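You operate a simulated robot arm through the tools that you are given. There is no shell and no other tool. Be economical: measure what you need, move in short steps, check, and stop when the job is done.

The job below is to be done with a simulated robot arm. You get a single attempt, and the scene is never put back.

Task
Take the tin marked "Seeds" from the table top and put it on top of the orange tray.
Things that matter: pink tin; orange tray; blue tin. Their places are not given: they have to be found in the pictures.

The check looks at the end state, three seconds after you hand in, the way a careful person would. Anything else that was tipped, shoved, dropped, spilled or broken makes it a failure.

Robot
A 7-joint arm with a two-finger parallel gripper, fixed in place. Base frame: the origin is at the foot of the arm, x ahead of it, y to its left, z up; the work surface is at about z = 0. Readings come in mm, rad, newtons and seconds.
With the tool pointing down near the work surface it reaches from about 240 to 620 mm from the base axis. Its first joint turns from -1.152 to 1.152 rad. Payload 2.6 kg.
The TCP is the grasp point between the finger pads, 30 mm short of the fingertips. In the tool frame z runs along the fingers and y along their closing line. Largest opening 94 mm; finger width 28, thickness 10; the body of the gripper, 50 by 96 mm, starts 55 mm behind the TCP.
Orientation is told as [roll, pitch, yaw] about the base's x, y, z axes, in that order, counted from this pose: with the fingers straight down and closing along the base's y, the tool's x points along the base's -x, its y along +y and its z along -z.

Tools
- The arm moves only by the tool play_rows. Its argument "motion" is a list of rows, each an object of numbers (a shift or turn left out is 0, a gripper value left out holds the last): "x", "y", "z": the shift along the tool's x, y, z in mm; "ax", "ay", "az": the turn, a rotation vector about the tool's x, y, z in rad; "grip": the gripper command, from -1 (fully open) to 1 (shut), values between in proportion. In form: [{"x": .., "y": .., "z": .., "ax": .., "ay": .., "az": .., "grip": ..}, ...]. A call has 1 to 20 rows; each row shifts and turns the commanded pose from where the row before left it, along the tool's axes as they then stand. Each row takes 0.2 s and may step no farther than 50 mm and 0.15 rad from the row before; otherwise, or with a gripper value out of range, the whole call is refused. A pose out of reach is approached as far as the arm can. The call stops where the force on the tool passes 40 N (or 10 N more than at its start, if that is more) or the arm is blocked; 0.2 s more then pass. The fingers move at their own pace (about 72 mm/s each) and stop on an object; they squeeze with about 36 N. The grip force told is the motor's: it shows also when the fingers shut on nothing. Time passes only in rows, and 0.2 s behind the last, so rows that do not move let the fingers close. It gives the time, the measured TCP pose, the force on the tool (base axes), the opening and the grip force at its end, in the units of the frame above (readings bear some noise).
- Cameras (640 x 400 px; columns grow to the right, rows downward): "scene" is fixed at [52, 436.5, 572.1]; the picture's right is [-0.77, -0.64, 0.00], its down [-0.38, 0.46, -0.80] and it looks along [0.51, -0.62, -0.59] (base axes); focal length 293 px, centre (320, 200). "wrist" rides on the gripper at [-37, 0, -58] in the tool frame; the picture's right is [0.00, -1.00, 0.00], its down [0.97, 0.00, -0.24] and it looks along [0.24, 0.00, 0.97] (tool axes); focal length 218 px, centre (320, 200).
- get_image(camera): a new picture of that camera. It takes no simulated time.
- measure_at(camera, pixels): for up to 12 pixels [column, row] of the newest picture of that camera ("zoom" is the newest enlarged one), the place [x, y, z] in the base frame of the surface seen there, good to about 2 mm, but the place of the scene camera against the robot may be out by one fixed shift of up to 25 mm in any direction. It takes no simulated time.
- close_up(camera, box): a new picture of the part [left, top, right, bottom] of that camera's present view, enlarged. It takes no simulated time.
- hand_in(): hands the job in; it is judged then, once.

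Keep the steps short. Do not move on a guess: measure, check each grasp and each placing, and mend mistakes. In all there are 60 turns and 20 pictures (those below and enlarged ones count). Leave the gripper open and the arm clear of the work at the hand-in unless told otherwise, and finish with a single line.

The tools are called after ">>>" as name(argument=value, ...) on one line, values as JSON. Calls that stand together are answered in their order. play_rows: Moves the arm, as the interface text tells. Its arguments: {"type":"object","properties":{"motion":{"type":"array"}},"required":["motion"]} The other tools are called the same way: get_image (camera) takes a picture; measure_at (camera, pixels) gives the place of the surface under pixels of a picture; close_up (camera, box) takes an enlarged picture of a part of a camera's view; hand_in () hands the job in.

At the start:

```text
time: 0.0
ee_pos: [361.7, -3.6, 386.0]
orientation: [0.0, -0.001, 0.001]
contact_force: [-0.3, -0.2, -0.1]
width: 93.6
gripper_force: 0.1
```

scene: 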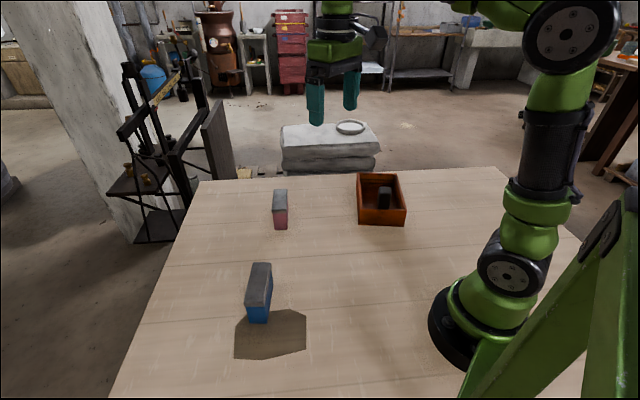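
wrist: 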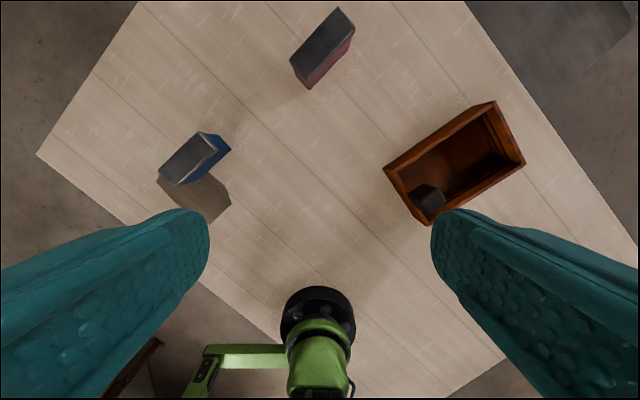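

I see a pink tin near scene (280,209), a blue tin near (259,292), and an orange tray near (381,199) with a dark object inside it. I'll enlarge them to look for the labels.

>>> close_up(camera="scene", box=[220, 160, 420, 360])

>>> close_up(camera="wrist", box=[140, 0, 540, 230])

```text
2.00 times, centred on (320, 260) of scene
```

zoom: 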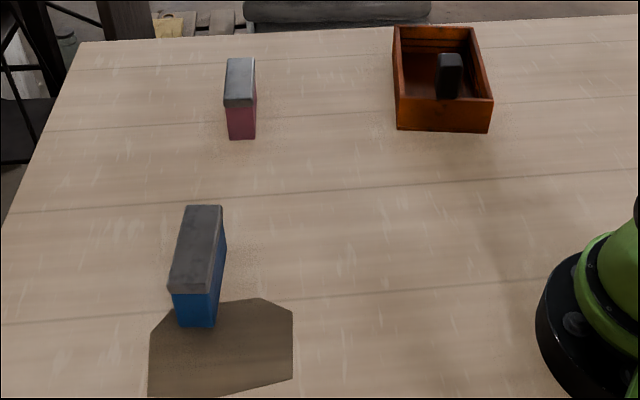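

```text
1.60 times, centred on (340, 115) of wrist
```

zoom: 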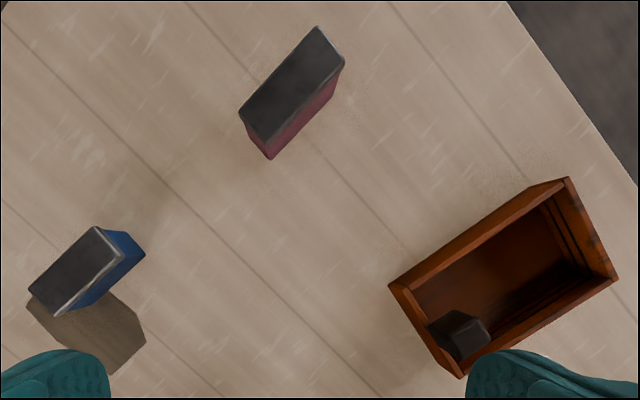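

No label shows from either view. I'll measure the geometry using the wrist zoom.

>>> measure_at(camera="zoom", pixels=[[318, 30], [340, 64], [266, 142], [242, 108], [96, 230], [118, 258], [58, 312], [32, 290], [392, 287], [565, 182], [612, 280], [462, 374]])

>>> measure_at(camera="wrist", pixels=[[313, 45], [193, 158], [210, 200], [455, 165], [428, 195], [420, 190], [470, 160], [400, 100]])

```text
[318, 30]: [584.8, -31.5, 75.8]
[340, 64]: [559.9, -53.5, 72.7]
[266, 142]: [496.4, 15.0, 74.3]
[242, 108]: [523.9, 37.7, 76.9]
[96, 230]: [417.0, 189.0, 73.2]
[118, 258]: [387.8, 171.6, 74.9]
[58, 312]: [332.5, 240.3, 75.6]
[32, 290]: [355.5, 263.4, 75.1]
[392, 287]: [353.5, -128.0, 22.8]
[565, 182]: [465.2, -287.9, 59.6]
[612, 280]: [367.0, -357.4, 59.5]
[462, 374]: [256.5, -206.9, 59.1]
```

```text
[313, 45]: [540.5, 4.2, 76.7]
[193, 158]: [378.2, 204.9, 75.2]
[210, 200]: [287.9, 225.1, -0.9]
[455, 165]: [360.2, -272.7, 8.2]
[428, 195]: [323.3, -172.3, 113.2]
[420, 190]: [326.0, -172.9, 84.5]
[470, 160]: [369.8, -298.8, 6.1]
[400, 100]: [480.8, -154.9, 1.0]
```

The tins are both about 92×33×75 mm high. Any label must be on a hidden face, most likely the long side facing +x+y. I'll move the wrist camera to look at the blue tin from that side, staying well above everything.

>>> play_rows(motion=[{"x": -9.75, "y": 35.5, "z": 18}, {"x": -9.75, "y": 35.5, "z": 18}, {"x": -9.75, "y": 35.5, "z": 18}, {"x": -9.75, "y": 35.5, "z": 18}, {"x": -9.75, "y": 35.5, "z": 18}, {"x": -9.75, "y": 35.5, "z": 18}, {"x": -9.75, "y": 35.5, "z": 18}, {"x": -9.75, "y": 35.5, "z": 18}, {"az": -0.131}, {"az": -0.131}, {"az": -0.131}, {"az": -0.131}, {"az": -0.131}, {"az": -0.131}, {"ay": 0.125}, {"ay": 0.125}, {"ay": 0.125}, {"ay": 0.125}, {}, {}])

>>> get_image(camera="wrist")

```text
time: 4.2
ee_pos: [418.3, 269.2, 247.9]
orientation: [0.003, 0.36, 0.784]
contact_force: [-0.8, -0.3, 0.0]
width: 94.0
gripper_force: 0.0
out of reach, approached as far as the arm can: row 17, 18
```

```text
15 pictures are left
```

wrist: 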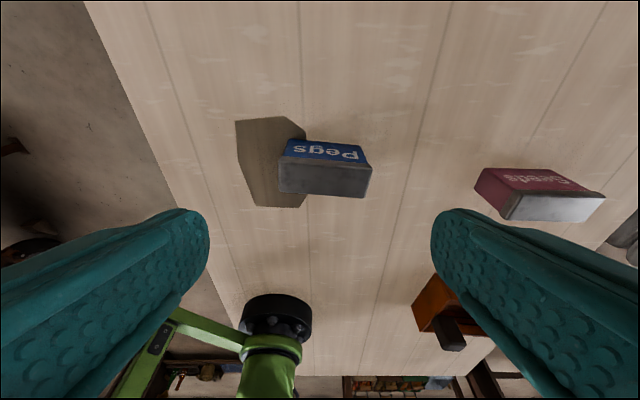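

The labels read: blue is "Pegs" and pink is "Seeds", so the pink tin is the target. I'll undo the tilt and raise the arm first, then check the pose.

>>> play_rows(motion=[{"ay": -0.12}, {"ay": -0.12}, {"ay": -0.12}, {}])

```text
time: 5.2
ee_pos: [418.5, 269.7, 246.8]
orientation: [0.002, 0.0, 0.783]
contact_force: [0.4, -0.6, 0.5]
width: 94.0
gripper_force: 0.0
```

The tool is level again. Next I'll turn the yaw to about -0.847, so the fingers will close across the tin's 33 mm thickness.

>>> play_rows(motion=[{"az": 0.136}, {"az": 0.136}, {"az": 0.136}, {"az": 0.136}, {"az": 0.136}, {"az": 0.136}, {"az": 0.136}, {"az": 0.136}, {"az": 0.136}, {"az": 0.136}, {"az": 0.136}, {"az": 0.134}, {}])

```text
time: 8.0
ee_pos: [418.6, 267.6, 248.1]
orientation: [-0.002, 0.003, -0.848]
contact_force: [0.3, 0.0, 0.1]
width: 93.9
gripper_force: 0.1
```

Next I'll move over to the tray area, staying high, to look at the tray and its contents.

>>> play_rows(motion=[{"x": -33.2, "y": -31.9, "z": -4.3}, {"x": -33.2, "y": -31.9, "z": -4.3}, {"x": -33.2, "y": -31.9, "z": -4.3}, {"x": -33.2, "y": -31.9, "z": -4.3}, {"x": -33.2, "y": -31.9, "z": -4.3}, {"x": -33.2, "y": -31.9, "z": -4.3}, {"x": -33.2, "y": -31.9, "z": -4.3}, {"x": -33.2, "y": -31.9, "z": -4.3}, {"x": -33.2, "y": -31.9, "z": -4.3}, {"x": -33.2, "y": -31.9, "z": -4.3}, {"x": -33.2, "y": -31.9, "z": -4.3}, {"x": -33.2, "y": -31.9, "z": -4.3}, {}])

>>> get_image(camera="wrist")

```text
time: 10.8
ee_pos: [397.7, -283.4, 295.2]
orientation: [-0.001, 0.0, -0.846]
contact_force: [-0.2, -0.7, 0.4]
width: 94.1
gripper_force: 0.0
```

```text
14 pictures are left
```

wrist: 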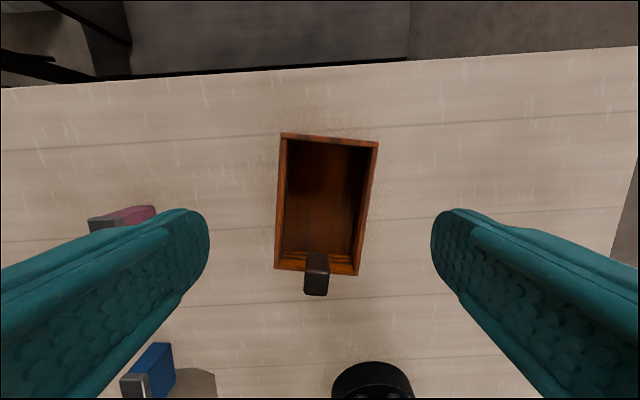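

The tray is clear in this view, with a dark block standing at its near end around (316,275). I'll measure the rim, floor and block.

>>> measure_at(camera="wrist", pixels=[[282, 135], [376, 144], [356, 273], [277, 267], [288, 142], [369, 150], [282, 255], [325, 190], [310, 257], [326, 257], [308, 290], [325, 292]])

>>> close_up(camera="wrist", box=[240, 110, 410, 310])

```text
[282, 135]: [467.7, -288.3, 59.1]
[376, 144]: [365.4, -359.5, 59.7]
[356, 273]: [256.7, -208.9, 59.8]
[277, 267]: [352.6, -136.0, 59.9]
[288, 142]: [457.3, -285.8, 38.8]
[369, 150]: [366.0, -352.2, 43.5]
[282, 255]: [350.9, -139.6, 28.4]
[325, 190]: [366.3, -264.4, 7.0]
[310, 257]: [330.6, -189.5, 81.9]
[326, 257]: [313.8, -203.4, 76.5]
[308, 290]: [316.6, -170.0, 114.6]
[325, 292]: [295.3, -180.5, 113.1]
```

```text
2.00 times, centred on (325, 210) of wrist
```

zoom: 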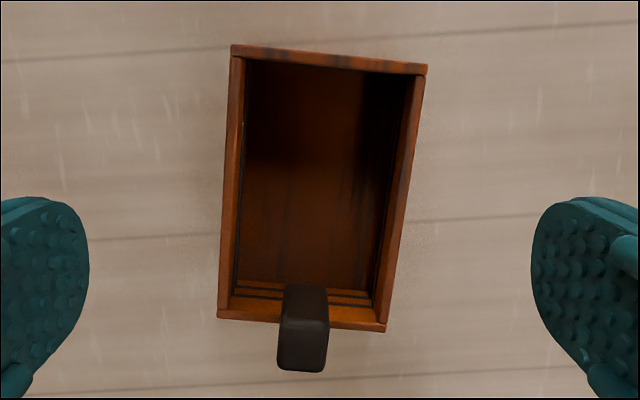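

The tray's floor is at z≈7 and its rim at 59.5, with its centre at about (361,-248). The block sits at the near end, rising to z≈114, and the far part is free. I'll go above the pink tin at z≈200 and re-measure it there.

>>> play_rows(motion=[{"x": 13.9, "y": 36.2, "z": 12}, {"x": 13.9, "y": 36.2, "z": 12}, {"x": 13.9, "y": 36.2, "z": 12}, {"x": 13.9, "y": 36.2, "z": 12}, {"x": 13.9, "y": 36.2, "z": 12}, {"x": 13.9, "y": 36.2, "z": 12}, {"x": 13.9, "y": 36.2, "z": 12}, {"x": 13.9, "y": 36.2, "z": 12}, {}])

>>> get_image(camera="wrist")

```text
time: 12.8
ee_pos: [539.5, -9.5, 204.8]
orientation: [-0.003, 0.003, -0.847]
contact_force: [0.2, 0.3, -0.1]
width: 94.0
gripper_force: 0.0
```

```text
12 pictures are left
```

wrist: 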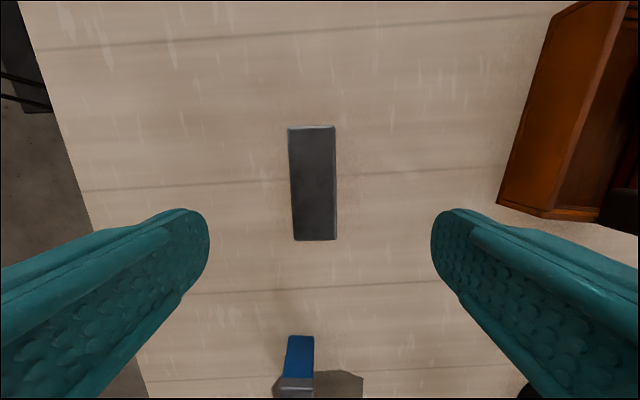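

The tin's top spans roughly (289,127) to (336,240), slightly off from my closing direction. I'll measure its corners.

>>> measure_at(camera="wrist", pixels=[[291, 130], [333, 129], [334, 237], [294, 238], [313, 185]])

```text
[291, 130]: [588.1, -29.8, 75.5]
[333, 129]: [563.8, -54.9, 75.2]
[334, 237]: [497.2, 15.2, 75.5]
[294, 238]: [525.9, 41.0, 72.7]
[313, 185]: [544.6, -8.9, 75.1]
```

The tin's centre is at (544,-7), its top at z 75 and its axis at -0.831 rad. I'll correct by 5 mm and a small turn, then descend to z≈52.

>>> play_rows(motion=[{"x": -1, "y": 4.7, "az": -0.016}, {"z": 30}, {"z": 30}, {"z": 25}, {"z": 20}, {"z": 16}, {"z": 16}, {"z": 16}, {}])

```text
time: 14.8
ee_pos: [540.2, -3.5, 50.0]
orientation: [-0.001, 0.003, -0.831]
contact_force: [0.3, 0.2, 0.0]
width: 94.1
gripper_force: 0.0
```

There's no contact, and the tin is centred between the fingers. Closing now.

>>> play_rows(motion=[{"grip": 1}, {"grip": 1}, {"grip": 1}, {"grip": 1}, {"grip": 1}])

```text
time: 16.0
ee_pos: [540.8, -4.1, 49.3]
orientation: [0.0, 0.002, -0.831]
contact_force: [0.5, 0.7, 0.9]
width: 41.6
gripper_force: 35.9
```

The grip is holding at 41.6 mm with 36 N. I'll lift by 120 mm and check.

>>> play_rows(motion=[{"z": -10}, {"z": -20}, {"z": -30}, {"z": -30}, {"z": -30}, {}])

>>> get_image(camera="wrist")

```text
time: 17.4
ee_pos: [543.4, -4.6, 170.2]
orientation: [-0.002, 0.002, -0.831]
contact_force: [-0.1, -0.1, 0.1]
width: 0.0
gripper_force: 33.4
```

```text
11 pictures are left
```

wrist: 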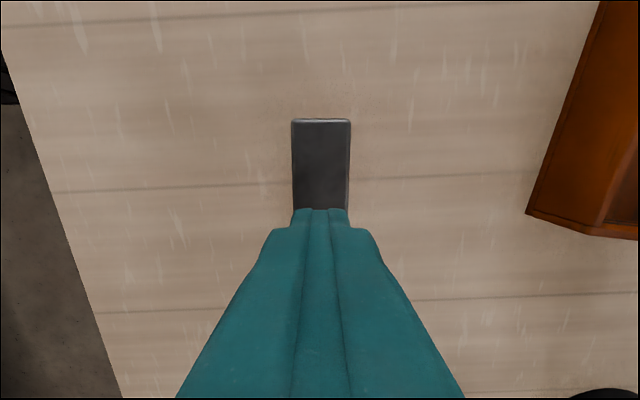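

The width now reads 0, so the tin slipped out during the lift. It's still standing. I'll open, rise a little and measure where it is and what shape it has.

>>> play_rows(motion=[{"z": -15, "grip": -1}, {"z": -15}, {}, {}])

>>> get_image(camera="wrist")

>>> close_up(camera="scene", box=[240, 170, 320, 250])

```text
time: 18.4
ee_pos: [542.3, -6.8, 200.0]
orientation: [-0.002, 0.003, -0.832]
contact_force: [-0.1, -0.9, -0.5]
width: 94.2
gripper_force: 0.1
```

```text
10 pictures are left
```

wrist: 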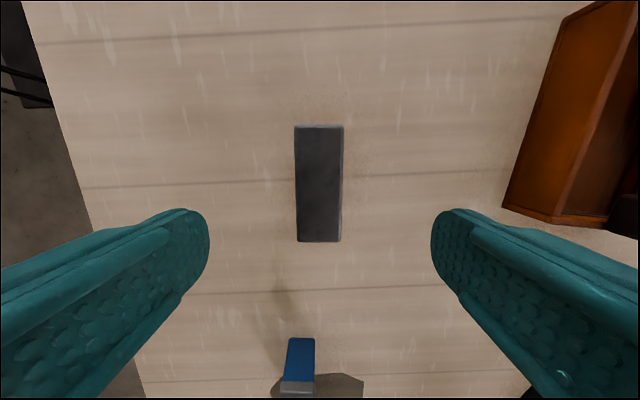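

```text
5.00 times, centred on (280, 210) of scene
```

zoom: 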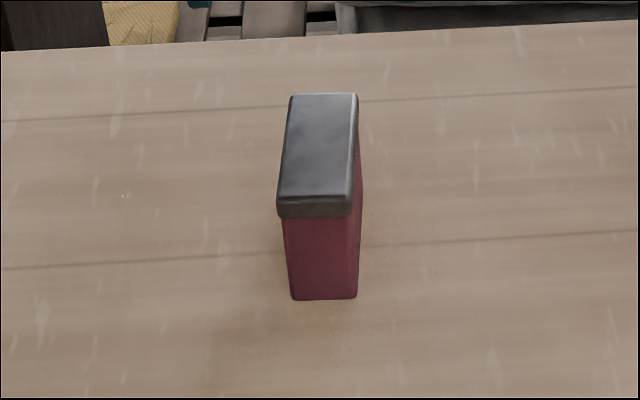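

The tin stands intact. It has a wider lid about 13 mm tall at the top, and my pads probably gripped only that lid. I'll re-measure and then grip lower, on the body under the lid.

>>> measure_at(camera="wrist", pixels=[[297, 128], [341, 128], [339, 239], [300, 239], [319, 185]])

>>> measure_at(camera="zoom", pixels=[[279, 205], [350, 205], [290, 225], [350, 225], [293, 290], [353, 290], [315, 215], [320, 222], [320, 294]])

```text
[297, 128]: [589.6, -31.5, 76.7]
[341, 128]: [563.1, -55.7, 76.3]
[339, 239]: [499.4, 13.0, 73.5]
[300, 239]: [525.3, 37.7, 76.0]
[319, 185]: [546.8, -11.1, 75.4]
```

```text
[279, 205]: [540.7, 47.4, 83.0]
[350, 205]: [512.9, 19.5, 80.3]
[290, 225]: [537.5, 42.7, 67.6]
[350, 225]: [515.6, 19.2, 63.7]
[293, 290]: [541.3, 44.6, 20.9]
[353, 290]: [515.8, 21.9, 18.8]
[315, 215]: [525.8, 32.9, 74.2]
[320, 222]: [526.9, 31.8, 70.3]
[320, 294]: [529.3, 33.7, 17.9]
```

The lid covers roughly z 62–76, and the body is narrower below it. The tin is centred at (544,-9). I'll descend to z≈36, which puts the fingertips about 6 mm above the table.

>>> play_rows(motion=[{"x": -3.1}, {"z": 30}, {"z": 30}, {"z": 30}, {"z": 25}, {"z": 20}, {"z": 15}, {"z": 10}, {"z": 4}, {}])

```text
time: 20.6
ee_pos: [545.1, -7.3, 35.6]
orientation: [-0.001, 0.003, -0.831]
contact_force: [0.7, 0.5, 0.6]
width: 94.0
gripper_force: 0.0
```

The depth is right and there's no contact. I'll close and then lift slowly by 6 mm to test the hold.

>>> play_rows(motion=[{"grip": 1}, {"grip": 1}, {"grip": 1}, {"grip": 1}, {"grip": 1}, {"grip": 1}])

>>> play_rows(motion=[{"z": -2}, {"z": -2}, {"z": -2}, {}])

```text
time: 22.0
ee_pos: [546.1, -7.7, 36.1]
orientation: [-0.002, 0.001, -0.832]
contact_force: [-0.9, -0.7, 0.6]
width: 41.6
gripper_force: 35.8
```

```text
time: 23.0
ee_pos: [545.0, -7.5, 41.9]
orientation: [-0.001, 0.002, -0.83]
contact_force: [0.3, -1.2, -1.3]
width: 41.9
gripper_force: 36.1
```

It still closes at 41.6 mm. I'll check in the scene picture whether the tin rose, which is worth one picture.

>>> play_rows(motion=[{"z": -4}, {"z": -4}, {"z": -4}, {}])

>>> close_up(camera="scene", box=[220, 130, 340, 250])

```text
time: 24.0
ee_pos: [544.9, -7.0, 53.6]
orientation: [-0.003, 0.002, -0.83]
contact_force: [0.0, 0.1, -1.5]
width: 41.8
gripper_force: 36.2
```

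```text
3.33 times, centred on (280, 190) of scene
```

zoom: 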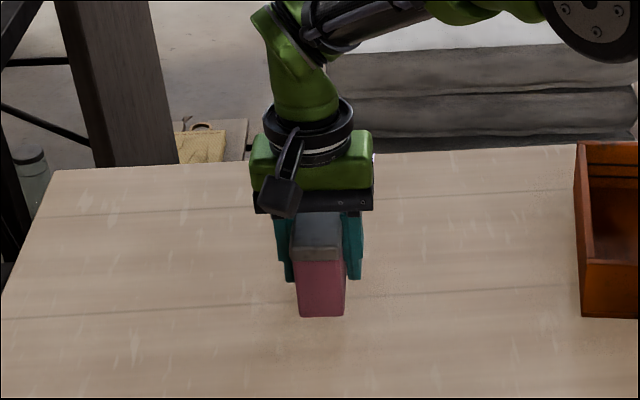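

>>> measure_at(camera="zoom", pixels=[[320, 252], [320, 262], [320, 300], [320, 313], [318, 225], [320, 322], [287, 278], [355, 274]])

```text
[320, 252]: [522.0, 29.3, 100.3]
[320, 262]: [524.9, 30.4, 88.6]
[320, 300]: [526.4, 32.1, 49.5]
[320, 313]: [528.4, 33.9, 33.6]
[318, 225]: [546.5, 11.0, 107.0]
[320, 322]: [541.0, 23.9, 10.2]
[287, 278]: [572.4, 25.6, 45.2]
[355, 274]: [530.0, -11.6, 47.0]
```

Everything on the tin rose by about 18 mm, matching the TCP, so it's held. I'll keep lifting gently while watching the width.

>>> play_rows(motion=[{"z": -6}, {"z": -8}, {"z": -8}, {"z": -8}, {"z": -8}, {"z": -6}, {}])

```text
time: 25.6
ee_pos: [546.0, -7.0, 97.2]
orientation: [-0.002, 0.002, -0.831]
contact_force: [-0.9, 0.2, -1.9]
width: 42.1
gripper_force: 35.6
```

>>> play_rows(motion=[{"z": -8}, {"z": -10}, {"z": -12}, {"z": -12}, {"z": -12}, {"z": -10}, {}])

>>> get_image(camera="wrist")

```text
time: 27.2
ee_pos: [544.7, -8.0, 161.5]
orientation: [-0.002, 0.002, -0.831]
contact_force: [0.3, -0.3, -1.0]
width: 41.8
gripper_force: 35.8
```

```text
7 pictures are left
```

wrist: 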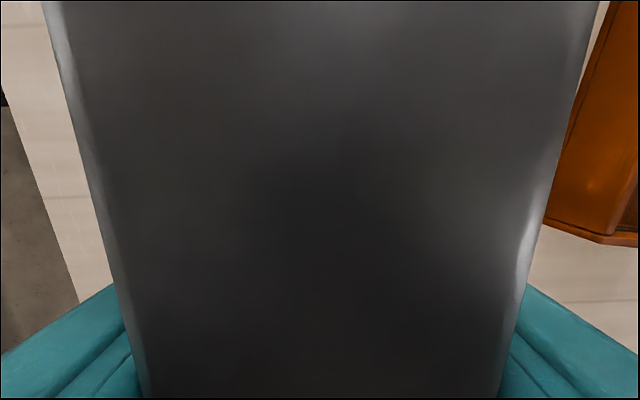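

Held securely. I'll move smoothly at this height to above the tray target (371,-262) and turn to the tray's axis.

>>> play_rows(motion=[{"x": -2, "y": -8}, {"x": -4.2, "y": -16}, {"x": -5, "y": -20}, {"x": -5, "y": -20}, {"x": -5, "y": -20}, {"x": -5, "y": -20}, {"x": -5, "y": -20}, {"x": -5, "y": -20}, {"x": -5, "y": -20}, {"x": -5, "y": -20}, {"x": -5, "y": -20}, {"x": -5, "y": -20}, {"x": -5, "y": -20}, {"x": -5, "y": -20}, {"x": -3.2, "y": -20}, {"x": -2, "y": -16.2}, {"y": -0.0, "az": 0.05}, {"az": 0.053}, {}])

>>> get_image(camera="scene")

```text
time: 31.2
ee_pos: [372.3, -262.7, 162.6]
orientation: [-0.002, 0.001, -0.933]
contact_force: [-0.4, -0.5, -1.8]
width: 42.2
gripper_force: 35.4
```

```text
6 pictures are left
```

scene: 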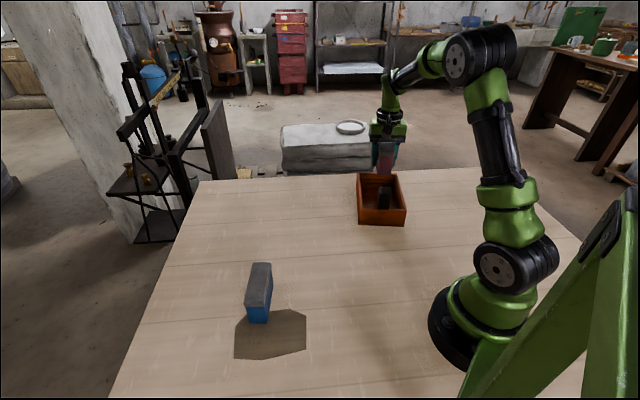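

The tin is over the tray and clear of the block. I'll lower it to just above the floor, slowing at the end. The floor at z≈7 means the tin should land at TCP z≈43.

>>> play_rows(motion=[{"z": 8}, {"z": 15}, {"z": 15}, {"z": 15}, {"z": 15}, {"z": 12}, {"z": 10}, {"z": 8}, {"z": 6}, {"z": 5}, {"z": 3}, {"z": 2}, {"z": 2}, {}])

```text
time: 32.6
ee_pos: [374.0, -263.8, 88.2]
orientation: [0.003, -0.01, -0.936]
contact_force: [-2.2, 1.2, 4.7]
width: 42.1
gripper_force: 35.6
stopped in row 7: the force on the tool passed its limit (the readings are from after the stop); the commanded pose is now the measured one
```

Contact occurred at TCP z≈88, higher than expected. I'll back up 15 mm and look before going on.

>>> play_rows(motion=[{"z": -5}, {"z": -10}, {}])

>>> close_up(camera="scene", box=[330, 110, 450, 240])

```text
time: 33.4
ee_pos: [374.8, -264.2, 102.8]
orientation: [0.004, -0.008, -0.935]
contact_force: [0.8, 0.2, -1.3]
width: 41.8
gripper_force: 36.0
```

```text
3.08 times, centred on (390, 175) of scene
```

zoom: 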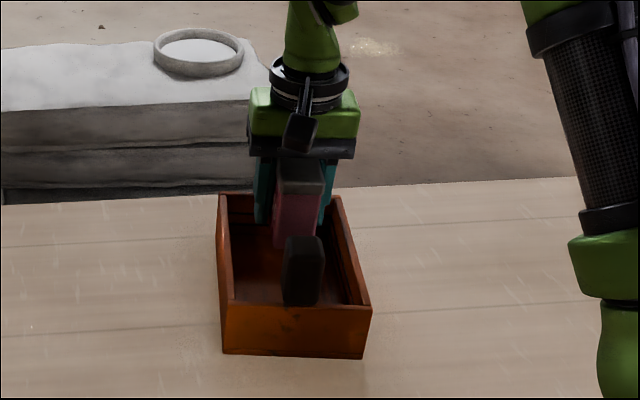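

>>> measure_at(camera="zoom", pixels=[[300, 192], [296, 215], [295, 232], [278, 240], [302, 243], [302, 280], [302, 300], [255, 215], [265, 195], [295, 310], [230, 202], [338, 202]])

```text
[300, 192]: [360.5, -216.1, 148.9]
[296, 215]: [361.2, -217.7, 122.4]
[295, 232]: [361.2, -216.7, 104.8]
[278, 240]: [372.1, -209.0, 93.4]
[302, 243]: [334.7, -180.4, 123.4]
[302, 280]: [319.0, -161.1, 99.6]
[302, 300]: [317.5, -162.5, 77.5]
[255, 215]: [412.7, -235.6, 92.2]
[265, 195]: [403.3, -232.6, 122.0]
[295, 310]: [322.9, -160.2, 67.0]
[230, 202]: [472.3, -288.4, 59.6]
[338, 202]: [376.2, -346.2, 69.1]
```

Comparing readings, the lid's lower edge is now about 38 mm above the TCP instead of 26. So the tin slid up about 12 mm in the grip when it met a surface at z≈60–64, level with the rim. The dark block also spans the end wall, with its bottom at about z 60. The tray therefore seems to be closed at rim height, even though the floor shows through. I'll lower gently in small steps to confirm.

>>> play_rows(motion=[{"z": 4, "ay": 0.008}, {"z": 4}, {"z": 2}, {"z": 1}, {}, {}])

```text
time: 34.8
ee_pos: [373.7, -264.7, 92.0]
orientation: [0.002, -0.001, -0.936]
contact_force: [0.3, 0.3, -1.7]
width: 42.0
gripper_force: 36.5
```

>>> play_rows(motion=[{"z": 1}, {"z": 1}, {"z": 1}, {}])

>>> play_rows(motion=[{"z": 1}, {"z": 1}, {}])

```text
time: 35.8
ee_pos: [374.0, -265.4, 89.6]
orientation: [0.004, 0.0, -0.935]
contact_force: [0.1, -0.1, -1.7]
width: 42.1
gripper_force: 36.7
```

```text
time: 36.6
ee_pos: [374.4, -264.8, 88.0]
orientation: [0.002, -0.004, -0.935]
contact_force: [-3.9, 1.4, 16.2]
width: 41.9
gripper_force: 35.8
```

Contact appears again at TCP z≈88, where fingertips and tin bottom would both be near rim height (58–60). I'll take one close-up to verify the tin's position before releasing.

>>> close_up(camera="scene", box=[350, 130, 420, 230])

```text
4.00 times, centred on (385, 180) of scene
```

zoom: 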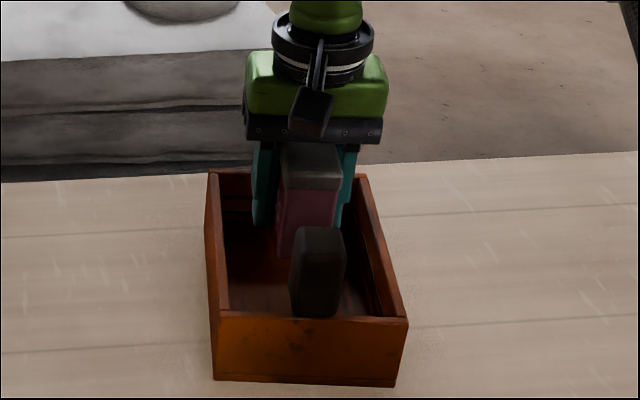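

>>> measure_at(camera="zoom", pixels=[[310, 165], [310, 185], [310, 195], [283, 230], [282, 245], [281, 254], [260, 222], [262, 215], [315, 313], [300, 320], [275, 270], [320, 240]])

```text
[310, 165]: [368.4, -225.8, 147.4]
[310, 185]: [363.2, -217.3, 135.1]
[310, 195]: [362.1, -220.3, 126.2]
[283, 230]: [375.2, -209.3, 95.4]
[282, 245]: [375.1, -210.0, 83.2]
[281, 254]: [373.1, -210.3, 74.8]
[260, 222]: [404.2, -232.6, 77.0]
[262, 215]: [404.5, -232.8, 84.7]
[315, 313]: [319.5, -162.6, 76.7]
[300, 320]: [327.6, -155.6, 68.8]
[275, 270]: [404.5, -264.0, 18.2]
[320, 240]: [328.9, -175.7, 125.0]
```

The tin's bottom and the fingertips both sit at about z 60–64, level with the rim and with the dark block's base. So the top surface carries the load at rim height. I'll relieve 1 mm, open slightly and let the tin settle, then open to about 62 mm.

>>> play_rows(motion=[{"z": -1}, {"grip": 0.05}, {"grip": 0.05}, {"grip": -0.1}, {"grip": -0.32}, {}, {}])

>>> close_up(camera="scene", box=[350, 130, 420, 230])

```text
time: 38.2
ee_pos: [374.1, -262.9, 88.6]
orientation: [0.003, 0.001, -0.936]
contact_force: [1.6, 6.7, 14.1]
width: 59.1
gripper_force: 0.1
```

```text
4.00 times, centred on (385, 180) of scene
```

zoom: 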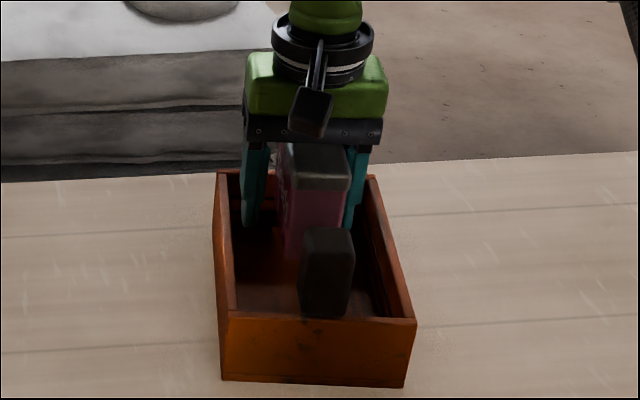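

The tin stands free on the tray at rim height. The tray moved slightly, about 2 scene pixels, because the fingertips were pressing on it. I'll raise straight up now without any sideways motion, then open fully once high.

>>> play_rows(motion=[{"z": -3}, {"z": -8}, {"z": -15}, {"z": -20}, {"z": -25}, {"z": -30}, {"z": -40, "grip": -1}, {"z": -40}, {}, {}])

>>> get_image(camera="wrist")

```text
time: 40.4
ee_pos: [374.3, -266.6, 270.7]
orientation: [0.005, 0.0, -0.936]
contact_force: [-0.3, -1.0, 0.4]
width: 93.9
gripper_force: 0.1
```

```text
2 pictures are left
```

wrist: 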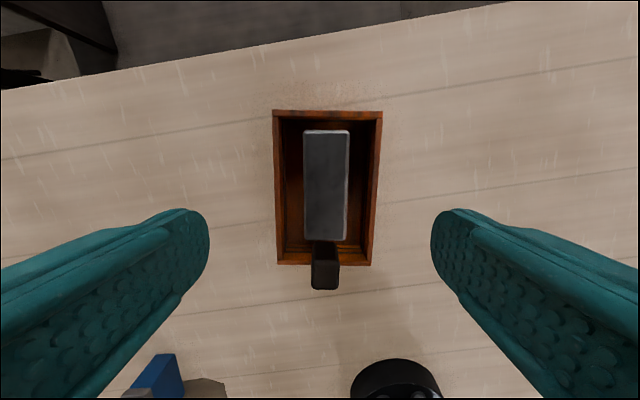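

>>> measure_at(camera="wrist", pixels=[[274, 112], [381, 113], [369, 263], [279, 262], [307, 133], [346, 134], [344, 237], [307, 236], [325, 287], [325, 250]])

```text
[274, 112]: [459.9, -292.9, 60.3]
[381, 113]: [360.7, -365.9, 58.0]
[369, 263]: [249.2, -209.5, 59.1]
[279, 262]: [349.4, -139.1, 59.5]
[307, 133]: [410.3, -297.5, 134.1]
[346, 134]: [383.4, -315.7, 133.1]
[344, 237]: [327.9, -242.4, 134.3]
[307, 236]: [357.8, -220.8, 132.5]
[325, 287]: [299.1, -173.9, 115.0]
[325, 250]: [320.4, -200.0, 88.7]
```

The tin's top is level at z≈133–134, so it stands upright with its base at rim height, well inside the tray's outline. The block is still standing, and the tray moved only about 6 mm. I'll retreat upward and away, then take a last look.

>>> play_rows(motion=[{"z": -20}, {"z": -20}, {"z": -20}, {"y": 20}, {"y": 30}, {"y": 30}, {"y": 30}, {"y": 20}, {}, {}])

>>> get_image(camera="scene")

```text
time: 42.6
ee_pos: [478.9, -187.2, 328.9]
orientation: [0.004, 0.0, -0.936]
contact_force: [0.6, 0.6, 0.0]
width: 94.2
gripper_force: 0.0
```

```text
1 pictures are left
```

scene: 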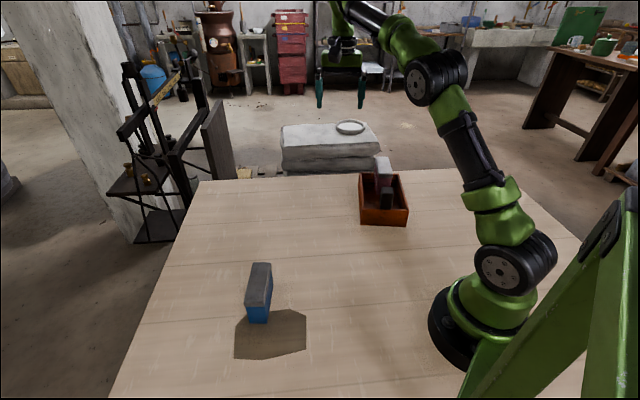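

The Seeds tin stands on the tray, the block and the blue tin are upright, and the gripper is open and clear. Handing in.

>>> hand_in()

```text
The job is handed in.
```

The pink "Seeds" tin is standing upright on the orange tray at rim height; it slipped out of the first grip without tipping, the tray shifted about 6 mm during release, and nothing else visibly moved or tipped.
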